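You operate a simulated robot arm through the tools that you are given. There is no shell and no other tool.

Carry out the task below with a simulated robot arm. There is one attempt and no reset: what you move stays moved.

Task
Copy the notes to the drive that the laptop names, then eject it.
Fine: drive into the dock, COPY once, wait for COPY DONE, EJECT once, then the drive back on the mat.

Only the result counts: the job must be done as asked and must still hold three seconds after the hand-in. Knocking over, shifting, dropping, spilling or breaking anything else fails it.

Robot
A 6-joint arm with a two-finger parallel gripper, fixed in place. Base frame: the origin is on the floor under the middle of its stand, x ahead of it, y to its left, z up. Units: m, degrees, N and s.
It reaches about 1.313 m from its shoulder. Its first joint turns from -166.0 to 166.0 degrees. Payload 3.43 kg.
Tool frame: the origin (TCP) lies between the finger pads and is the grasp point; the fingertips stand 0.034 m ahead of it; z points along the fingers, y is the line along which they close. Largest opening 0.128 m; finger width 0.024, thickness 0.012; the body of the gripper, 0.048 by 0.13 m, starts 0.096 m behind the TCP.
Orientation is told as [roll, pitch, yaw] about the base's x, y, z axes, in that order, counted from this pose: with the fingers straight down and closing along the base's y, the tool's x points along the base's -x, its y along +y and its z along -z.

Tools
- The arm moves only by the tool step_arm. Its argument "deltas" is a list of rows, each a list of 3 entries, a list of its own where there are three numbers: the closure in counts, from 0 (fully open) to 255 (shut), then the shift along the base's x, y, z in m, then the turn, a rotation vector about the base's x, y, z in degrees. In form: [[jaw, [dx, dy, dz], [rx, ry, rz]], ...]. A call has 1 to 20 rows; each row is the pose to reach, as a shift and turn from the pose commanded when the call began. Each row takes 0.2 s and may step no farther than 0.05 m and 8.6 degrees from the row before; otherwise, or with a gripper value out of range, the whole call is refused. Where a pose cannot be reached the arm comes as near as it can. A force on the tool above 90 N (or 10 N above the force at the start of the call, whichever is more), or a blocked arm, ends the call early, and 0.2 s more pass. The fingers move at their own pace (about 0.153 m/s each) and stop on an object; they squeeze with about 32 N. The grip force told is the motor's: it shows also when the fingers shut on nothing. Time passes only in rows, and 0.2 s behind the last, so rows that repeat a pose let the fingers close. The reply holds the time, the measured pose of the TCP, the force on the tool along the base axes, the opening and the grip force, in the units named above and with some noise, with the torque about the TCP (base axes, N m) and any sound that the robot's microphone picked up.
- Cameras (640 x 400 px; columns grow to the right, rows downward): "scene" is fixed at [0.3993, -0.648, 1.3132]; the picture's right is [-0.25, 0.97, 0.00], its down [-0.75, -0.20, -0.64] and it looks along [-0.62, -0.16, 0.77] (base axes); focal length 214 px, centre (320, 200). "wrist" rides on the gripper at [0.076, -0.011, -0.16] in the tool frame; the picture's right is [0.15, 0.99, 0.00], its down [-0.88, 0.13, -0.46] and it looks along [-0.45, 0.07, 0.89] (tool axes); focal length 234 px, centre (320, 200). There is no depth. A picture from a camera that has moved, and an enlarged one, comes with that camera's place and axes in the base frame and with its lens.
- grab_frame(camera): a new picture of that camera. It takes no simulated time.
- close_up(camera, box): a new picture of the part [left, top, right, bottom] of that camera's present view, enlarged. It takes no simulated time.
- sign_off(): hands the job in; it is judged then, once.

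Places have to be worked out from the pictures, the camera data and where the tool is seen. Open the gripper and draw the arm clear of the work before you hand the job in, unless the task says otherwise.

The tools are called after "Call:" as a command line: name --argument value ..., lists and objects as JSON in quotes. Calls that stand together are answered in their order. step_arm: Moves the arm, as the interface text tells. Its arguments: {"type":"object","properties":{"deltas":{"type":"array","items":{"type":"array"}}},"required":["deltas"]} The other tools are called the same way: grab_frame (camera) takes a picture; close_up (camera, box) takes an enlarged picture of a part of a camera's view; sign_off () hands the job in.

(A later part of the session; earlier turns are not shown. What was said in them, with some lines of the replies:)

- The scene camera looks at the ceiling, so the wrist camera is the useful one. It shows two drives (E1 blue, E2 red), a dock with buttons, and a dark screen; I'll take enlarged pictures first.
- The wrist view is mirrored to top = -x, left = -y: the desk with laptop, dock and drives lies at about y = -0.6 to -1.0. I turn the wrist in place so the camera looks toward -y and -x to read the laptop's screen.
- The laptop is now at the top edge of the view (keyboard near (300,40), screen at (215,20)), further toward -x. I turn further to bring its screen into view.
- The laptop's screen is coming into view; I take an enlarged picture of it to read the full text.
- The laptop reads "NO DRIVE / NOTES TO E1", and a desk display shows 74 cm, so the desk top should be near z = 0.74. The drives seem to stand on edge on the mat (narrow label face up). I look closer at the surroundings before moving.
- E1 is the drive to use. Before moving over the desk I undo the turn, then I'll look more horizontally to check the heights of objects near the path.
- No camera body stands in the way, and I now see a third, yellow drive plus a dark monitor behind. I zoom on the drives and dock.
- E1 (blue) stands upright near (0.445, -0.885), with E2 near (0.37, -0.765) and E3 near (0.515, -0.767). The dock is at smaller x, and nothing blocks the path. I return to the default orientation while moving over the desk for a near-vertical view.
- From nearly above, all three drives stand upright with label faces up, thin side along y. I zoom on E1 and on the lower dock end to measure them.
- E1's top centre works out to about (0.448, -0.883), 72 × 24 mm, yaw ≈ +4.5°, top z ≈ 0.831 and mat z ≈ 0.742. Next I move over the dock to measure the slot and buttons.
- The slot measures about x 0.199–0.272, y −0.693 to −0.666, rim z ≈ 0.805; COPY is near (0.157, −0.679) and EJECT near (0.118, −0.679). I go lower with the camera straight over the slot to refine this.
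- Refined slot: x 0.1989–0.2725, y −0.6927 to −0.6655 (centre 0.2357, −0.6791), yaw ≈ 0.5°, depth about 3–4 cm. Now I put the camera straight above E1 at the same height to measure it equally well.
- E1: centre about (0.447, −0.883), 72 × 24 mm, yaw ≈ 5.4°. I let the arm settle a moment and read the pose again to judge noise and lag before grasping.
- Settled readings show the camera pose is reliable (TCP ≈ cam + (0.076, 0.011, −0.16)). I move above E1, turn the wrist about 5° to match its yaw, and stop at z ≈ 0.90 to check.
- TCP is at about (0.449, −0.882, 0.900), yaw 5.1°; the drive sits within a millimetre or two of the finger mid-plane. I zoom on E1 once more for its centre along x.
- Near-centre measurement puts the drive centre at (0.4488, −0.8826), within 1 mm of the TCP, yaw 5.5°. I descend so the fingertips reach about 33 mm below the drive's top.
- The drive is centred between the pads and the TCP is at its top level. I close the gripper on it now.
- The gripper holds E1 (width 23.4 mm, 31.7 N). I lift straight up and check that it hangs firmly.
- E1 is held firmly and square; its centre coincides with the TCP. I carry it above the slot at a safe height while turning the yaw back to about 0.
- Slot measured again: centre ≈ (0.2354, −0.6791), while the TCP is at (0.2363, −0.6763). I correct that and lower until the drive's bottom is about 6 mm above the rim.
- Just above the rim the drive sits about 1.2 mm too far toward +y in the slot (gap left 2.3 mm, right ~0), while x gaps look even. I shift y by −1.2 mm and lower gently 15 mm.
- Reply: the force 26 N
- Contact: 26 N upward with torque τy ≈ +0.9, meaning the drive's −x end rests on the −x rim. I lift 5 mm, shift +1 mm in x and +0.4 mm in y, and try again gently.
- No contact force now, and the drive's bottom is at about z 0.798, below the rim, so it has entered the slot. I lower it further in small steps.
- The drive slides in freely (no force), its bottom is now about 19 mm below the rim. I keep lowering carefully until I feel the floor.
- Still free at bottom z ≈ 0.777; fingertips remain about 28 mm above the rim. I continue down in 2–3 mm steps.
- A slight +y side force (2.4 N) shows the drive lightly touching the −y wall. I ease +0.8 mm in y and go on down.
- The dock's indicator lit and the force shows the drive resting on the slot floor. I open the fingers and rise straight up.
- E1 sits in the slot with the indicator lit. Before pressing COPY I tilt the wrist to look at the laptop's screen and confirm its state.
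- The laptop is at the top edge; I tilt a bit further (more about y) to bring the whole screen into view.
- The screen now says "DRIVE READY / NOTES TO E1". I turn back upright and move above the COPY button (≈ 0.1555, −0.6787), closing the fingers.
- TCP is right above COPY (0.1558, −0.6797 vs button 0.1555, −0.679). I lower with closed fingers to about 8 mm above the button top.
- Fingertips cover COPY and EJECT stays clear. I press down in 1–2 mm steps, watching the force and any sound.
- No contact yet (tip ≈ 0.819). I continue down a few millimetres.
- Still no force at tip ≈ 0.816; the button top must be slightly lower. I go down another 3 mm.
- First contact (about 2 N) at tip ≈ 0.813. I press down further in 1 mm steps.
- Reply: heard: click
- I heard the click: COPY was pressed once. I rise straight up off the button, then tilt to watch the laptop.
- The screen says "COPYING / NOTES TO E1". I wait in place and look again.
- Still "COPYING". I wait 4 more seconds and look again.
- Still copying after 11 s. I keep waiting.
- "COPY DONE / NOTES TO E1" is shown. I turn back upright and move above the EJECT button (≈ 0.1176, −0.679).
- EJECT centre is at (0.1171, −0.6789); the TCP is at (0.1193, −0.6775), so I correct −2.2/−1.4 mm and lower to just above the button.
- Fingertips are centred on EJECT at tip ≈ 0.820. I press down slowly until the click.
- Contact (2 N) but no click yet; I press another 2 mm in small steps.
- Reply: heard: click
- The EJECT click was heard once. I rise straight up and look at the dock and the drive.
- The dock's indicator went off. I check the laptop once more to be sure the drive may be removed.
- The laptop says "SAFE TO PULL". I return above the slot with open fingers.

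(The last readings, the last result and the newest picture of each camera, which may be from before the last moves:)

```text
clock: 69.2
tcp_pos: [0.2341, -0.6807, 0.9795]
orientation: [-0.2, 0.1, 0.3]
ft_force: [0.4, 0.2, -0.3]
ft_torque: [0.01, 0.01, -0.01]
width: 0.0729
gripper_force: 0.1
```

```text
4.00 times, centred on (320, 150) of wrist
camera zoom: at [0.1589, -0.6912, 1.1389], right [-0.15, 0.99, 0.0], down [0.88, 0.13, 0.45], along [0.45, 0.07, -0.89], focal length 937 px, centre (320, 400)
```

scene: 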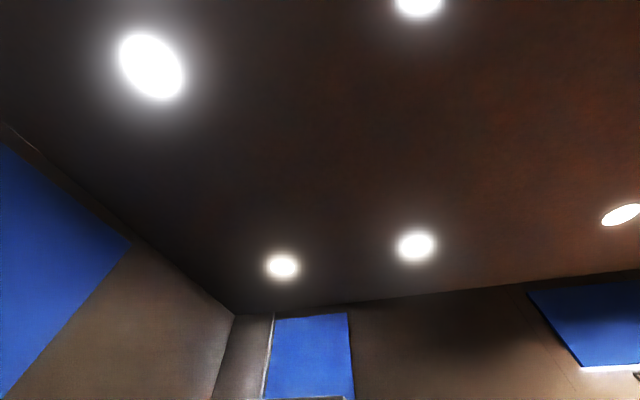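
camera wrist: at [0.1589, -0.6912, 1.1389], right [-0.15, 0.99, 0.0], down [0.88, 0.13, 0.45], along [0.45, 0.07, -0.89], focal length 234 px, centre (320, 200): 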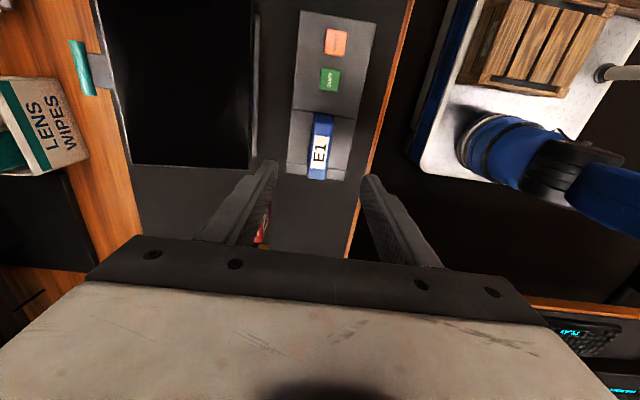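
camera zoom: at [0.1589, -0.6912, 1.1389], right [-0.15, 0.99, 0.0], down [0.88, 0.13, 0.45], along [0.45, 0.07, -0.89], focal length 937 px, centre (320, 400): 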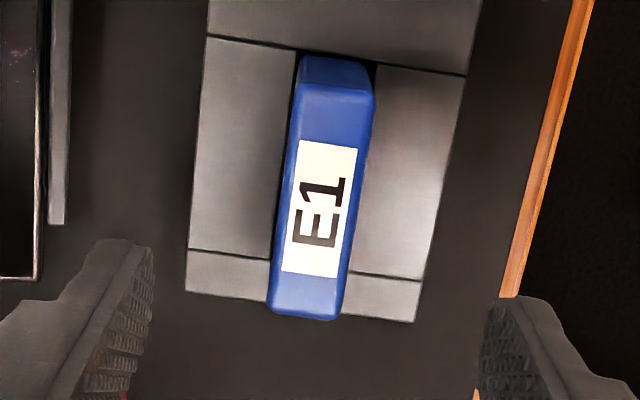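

The drive's centre line is at y ≈ −0.6796, TCP at −0.6802. I correct slightly and descend to the grasp height used before (TCP z ≈ 0.857).

Call:
step_arm --deltas '[[110, [0.002, 0.0005, -0.03], [0, 0, 0]], [110, [0.002, 0.0005, -0.06], [0, 0, 0]], [110, [0.002, 0.0005, -0.09], [0, 0, 0]], [110, [0.002, 0.0005, -0.11], [0, 0, 0]], [110, [0.002, 0.0005, -0.1215], [0, 0, 0]], [110, [0.002, 0.0005, -0.1215], [0, 0, 0]]]'

Call:
grab_frame --camera "wrist"

Call:
close_up --camera "wrist" --box '[240, 110, 400, 210]'

```text
clock: 70.6
tcp_pos: [0.237, -0.6796, 0.8589]
orientation: [-0.2, 0.1, 0.2]
ft_force: [-0.4, 0.1, 0.0]
ft_torque: [0.0, -0.01, -0.05]
width: 0.0728
gripper_force: 0.1
```

```text
taken
camera wrist: at [0.1624, -0.6907, 1.0174], right [-0.15, 0.99, 0.0], down [0.88, 0.13, 0.45], along [0.45, 0.07, -0.89], focal length 234 px, centre (320, 200)
```

wrist: 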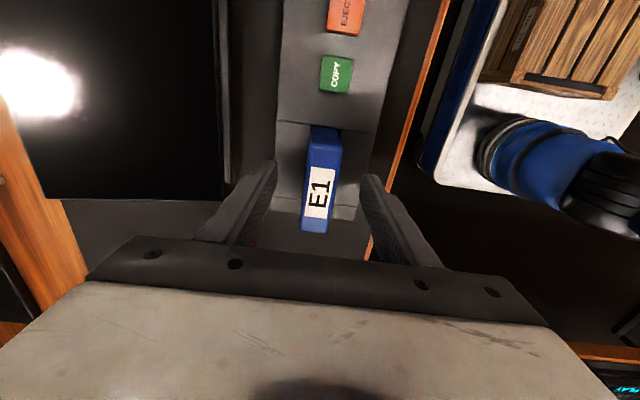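

```text
4.00 times, centred on (320, 160) of wrist
camera zoom: at [0.1624, -0.6907, 1.0174], right [-0.15, 0.99, 0.0], down [0.88, 0.13, 0.45], along [0.45, 0.07, -0.89], focal length 937 px, centre (320, 360)
```

zoom: 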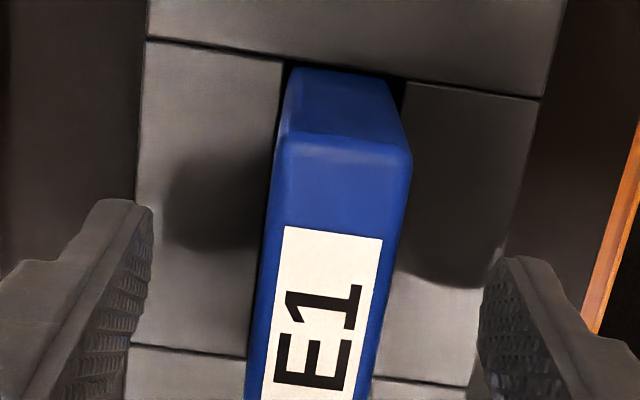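

The drive is centred between the pads. I close on it and lift it gently out of the slot.

Call:
step_arm --deltas '[[255, [0, 0, 0], [0, 0, 0]], [255, [0, 0, 0], [0, 0, 0]], [255, [0, 0, 0], [0, 0, 0]], [255, [0, 0, 0.003], [0, 0, 0]], [255, [0, 0, 0.008], [0, 0, 0]], [255, [0, 0, 0.015], [0, 0, 0]]]'

Call:
close_up --camera "wrist" --box '[240, 90, 400, 190]'

```text
clock: 72.0
tcp_pos: [0.2382, -0.6794, 0.875]
orientation: [-0.2, 0.1, 0.2]
ft_force: [-0.1, -0.2, -1.4]
ft_torque: [0.04, 0.01, -0.02]
width: 0.0233
gripper_force: 31.8
```

```text
4.00 times, centred on (320, 140) of wrist
camera zoom: at [0.1627, -0.6903, 1.0329], right [-0.15, 0.99, 0.0], down [0.88, 0.13, 0.45], along [0.45, 0.07, -0.89], focal length 937 px, centre (320, 440)
```

zoom: 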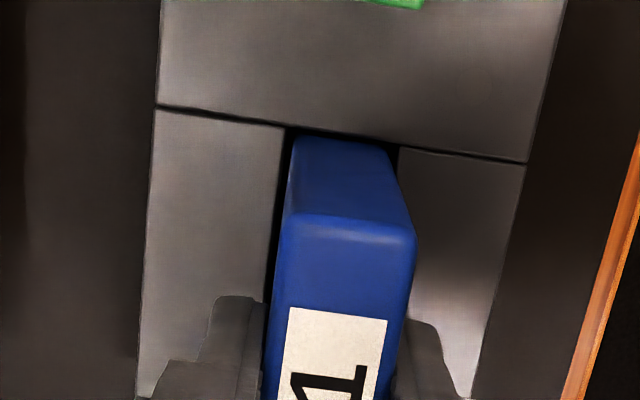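

The drive comes out without resistance. I lift it well clear and carry it back to its old place on the mat, restoring the 5° yaw.

Call:
step_arm --deltas '[[255, [0, 0, 0.02], [0, 0, 0]], [255, [0, 0, 0.05], [0, 0, 0]], [255, [0, 0, 0.085], [0, 0, 0]], [255, [0, 0, 0.11], [0, 0, 0]], [255, [0.03, -0.029, 0.11], [0, 0, 0.7]], [255, [0.06, -0.058, 0.11], [0, 0, 1.4]], [255, [0.09, -0.087, 0.11], [0, 0, 2.1]], [255, [0.12, -0.116, 0.11], [0, 0, 2.8]], [255, [0.15, -0.145, 0.11], [0, 0, 3.5]], [255, [0.18, -0.175, 0.11], [0, 0, 4.2]], [255, [0.2105, -0.2036, 0.11], [0, 0, 5]], [255, [0.2105, -0.2036, 0.11], [0, 0, 5]], [255, [0.2105, -0.2036, 0.11], [0, 0, 5]]]'

Call:
grab_frame --camera "wrist"

```text
clock: 74.8
tcp_pos: [0.4474, -0.8814, 0.9852]
orientation: [-0.1, 0.1, 5.2]
ft_force: [0.3, -1.0, -2.3]
ft_torque: [0.0, 0.01, -0.02]
width: 0.0236
gripper_force: 32.0
```

```text
taken
camera wrist: at [0.3743, -0.8988, 1.1442], right [-0.24, 0.97, 0.0], down [0.87, 0.21, 0.45], along [0.44, 0.11, -0.89], focal length 234 px, centre (320, 200)
```

wrist: 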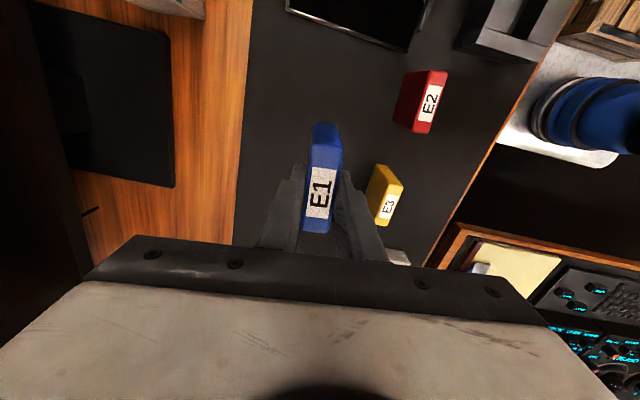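

E1 hangs above its old place at (0.448, −0.881) with the mat clear. I lower it to about 7 mm above the mat first.

Call:
step_arm --deltas '[[255, [0, 0, -0.03], [0, 0, 0]], [255, [0, 0, -0.07], [0, 0, 0]], [255, [0, 0, -0.11], [0, 0, 0]], [255, [0, 0, -0.135], [0, 0, 0]], [255, [0, 0, -0.145], [0, 0, 0]], [255, [0, 0, -0.145], [0, 0, 0]]]'

Call:
grab_frame --camera "wrist"

```text
clock: 76.2
tcp_pos: [0.4492, -0.8827, 0.8401]
orientation: [-0.1, 0.2, 5.2]
ft_force: [1.5, -0.8, -0.9]
ft_torque: [0.02, 0.02, 0.0]
width: 0.023
gripper_force: 31.6
```

```text
taken
camera wrist: at [0.3751, -0.9002, 0.9989], right [-0.24, 0.97, 0.0], down [0.87, 0.21, 0.45], along [0.44, 0.11, -0.89], focal length 234 px, centre (320, 200)
```

wrist: 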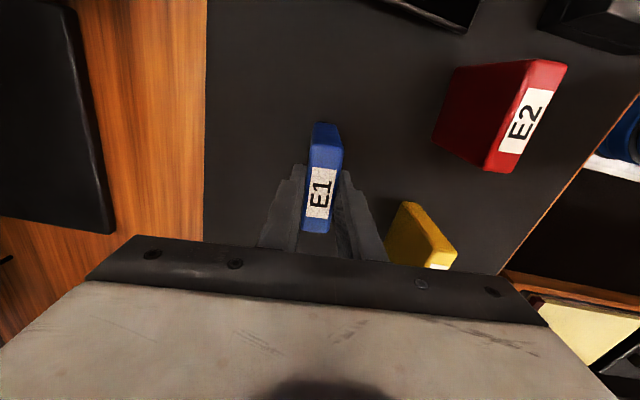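

The drive is about 6–7 mm above the mat. I lower in 1–2 mm steps until I feel contact.

Call:
step_arm --deltas '[[255, [0, 0, -0.002], [0, 0, 0]], [255, [0, 0, -0.004], [0, 0, 0]], [255, [0, 0, -0.0055], [0, 0, 0]], [255, [0, 0, -0.0055], [0, 0, 0]]]'

```text
clock: 77.2
tcp_pos: [0.4487, -0.8831, 0.8336]
orientation: [-0.2, 0.1, 5.2]
ft_force: [-0.4, 0.9, -0.4]
ft_torque: [0.01, -0.01, -0.01]
width: 0.0233
gripper_force: 32.1
```

No contact yet; I go on in half-millimetre steps.

Call:
step_arm --deltas '[[255, [0, 0, -0.0005], [0, 0, 0]], [255, [0, 0, -0.001], [0, 0, 0]], [255, [0, 0, -0.0015], [0, 0, 0]], [255, [0, 0, -0.0015], [0, 0, 0]]]'

```text
clock: 78.2
tcp_pos: [0.4485, -0.8825, 0.8339]
orientation: [-0.2, 0.1, 5.3]
ft_force: [1.2, -0.4, 12.1]
ft_torque: [0.06, 0.0, 0.0]
width: 0.0234
gripper_force: 31.8
```

The drive rests flat on the mat (12 N, no torque). I relieve it by half a millimetre, open the fingers and rise straight up.

Call:
step_arm --deltas '[[255, [0, 0, 0.0005], [0, 0, 0]], [200, [0, 0, 0.0005], [0, 0, 0]], [150, [0, 0, 0.0005], [0, 0, 0]], [110, [0, 0, 0.0005], [0, 0, 0]], [110, [0, 0, 0.0005], [0, 0, 0]]]'

Call:
close_up --camera "wrist" --box '[240, 110, 400, 210]'

```text
clock: 79.4
tcp_pos: [0.4483, -0.8838, 0.8329]
orientation: [0.0, 0.1, 5.2]
ft_force: [-0.5, -0.1, 0.1]
ft_torque: [0.02, -0.01, 0.03]
width: 0.0729
gripper_force: 0.0
```

```text
4.00 times, centred on (320, 160) of wrist
camera zoom: at [0.3743, -0.9005, 0.9913], right [-0.24, 0.97, 0.0], down [0.87, 0.21, 0.45], along [0.44, 0.11, -0.89], focal length 937 px, centre (320, 360)
```

zoom: 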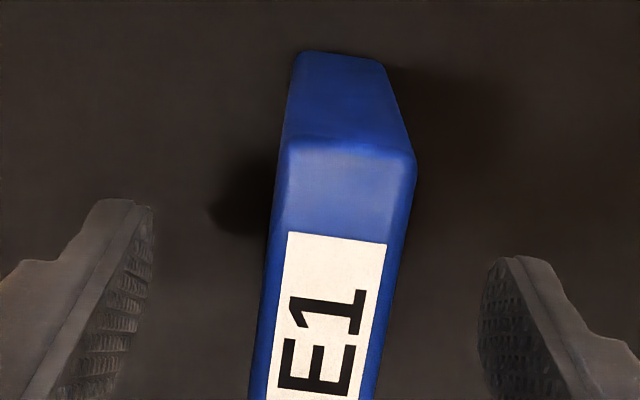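

E1 stands free and upright on the mat. I rise straight up and then draw the arm back toward its starting place.

Call:
step_arm --deltas '[[110, [0, 0, 0.02], [0, 0, 0]], [110, [0, 0, 0.05], [0, 0, 0]], [110, [0, 0, 0.09], [0, 0, 0]], [110, [0, 0, 0.13], [0, 0, 0]], [60, [0, 0, 0.17], [0, 0, 0]], [0, [0, 0, 0.19], [0, 0, 0]]]'

Call:
step_arm --deltas '[[0, [-0.02, 0.04, 0.01], [0, 0, -1]], [0, [-0.04, 0.08, 0.02], [0, 0, -2]], [0, [-0.06, 0.12, 0.03], [0, 0, -3]], [0, [-0.08, 0.16, 0.04], [0, 0, -4]], [0, [-0.1, 0.2, 0.05], [0, 0, -5]], [0, [-0.115, 0.24, 0.06], [0, 0, -5]], [0, [-0.13, 0.28, 0.07], [0, 0, -5]], [0, [-0.145, 0.32, 0.08], [0, 0, -5]], [0, [-0.16, 0.36, 0.09], [0, 0, -5]], [0, [-0.164, 0.4, 0.097], [0, 0, -5]], [0, [-0.164, 0.41, 0.097], [0, 0, -5]]]'

Call:
grab_frame --camera "wrist"

Call:
close_up --camera "wrist" --box '[0, 0, 320, 200]'

```text
clock: 80.8
tcp_pos: [0.4452, -0.872, 1.0114]
orientation: [-0.1, 0.1, 5.2]
ft_force: [0.2, 0.1, -0.1]
ft_torque: [0.03, -0.01, 0.0]
width: 0.128
gripper_force: 0.0
out of reach, approached as far as the arm can: row 6
```

```text
clock: 83.2
tcp_pos: [0.2817, -0.4618, 1.1098]
orientation: [-0.1, 0.0, 0.3]
ft_force: [1.0, -0.5, -0.8]
ft_torque: [0.0, -0.02, 0.0]
width: 0.1279
gripper_force: 0.0
```

```text
taken
camera wrist: at [0.2063, -0.4728, 1.2689], right [-0.15, 0.99, 0.0], down [0.88, 0.13, 0.45], along [0.45, 0.07, -0.89], focal length 234 px, centre (320, 200)
```

wrist: 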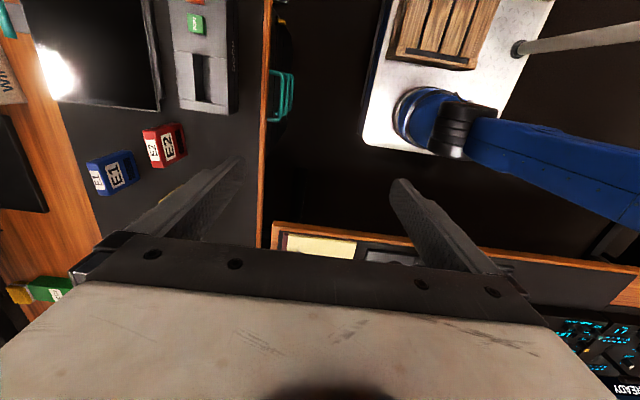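

```text
2.00 times, centred on (160, 100) of wrist
camera zoom: at [0.2063, -0.4728, 1.2689], right [-0.15, 0.99, 0.0], down [0.88, 0.13, 0.45], along [0.45, 0.07, -0.89], focal length 468 px, centre (640, 400)
```

zoom: 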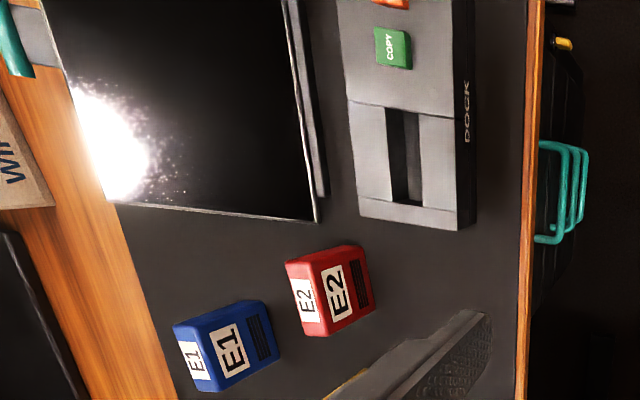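

E1 stands upright on the mat where it was. E2, the dock and the tablet are unmoved in the view, the slot is empty, the gripper is open and the arm is clear. The job is complete, so I hand it in.

Call:
sign_off

```text
The job is handed in.
```

The notes are copied to drive E1, the one the laptop named. E1 has been ejected and is back upright at its original spot on the mat.

- **Copy:** I pressed COPY once, heard one click, and waited until the laptop showed "COPY DONE / NOTES TO E1".
- **Eject:** I pressed EJECT once and heard one click. The dock light went off and the laptop showed "SAFE TO PULL" before I lifted the drive out.
- **Insertion:** On the first try the drive's bottom edge touched the slot rim at about 26 N. I lifted it, shifted it about 1 mm, and it then went in without resistance.
- **Surroundings:** In the last picture E2, the dock and the tablet look unmoved. E3 was mostly hidden behind a finger in that view, but the gripper never came close to touching it.

Before handing in, I opened the gripper and drew the arm back near its starting position. I did not check the laptop again after removing the drive.
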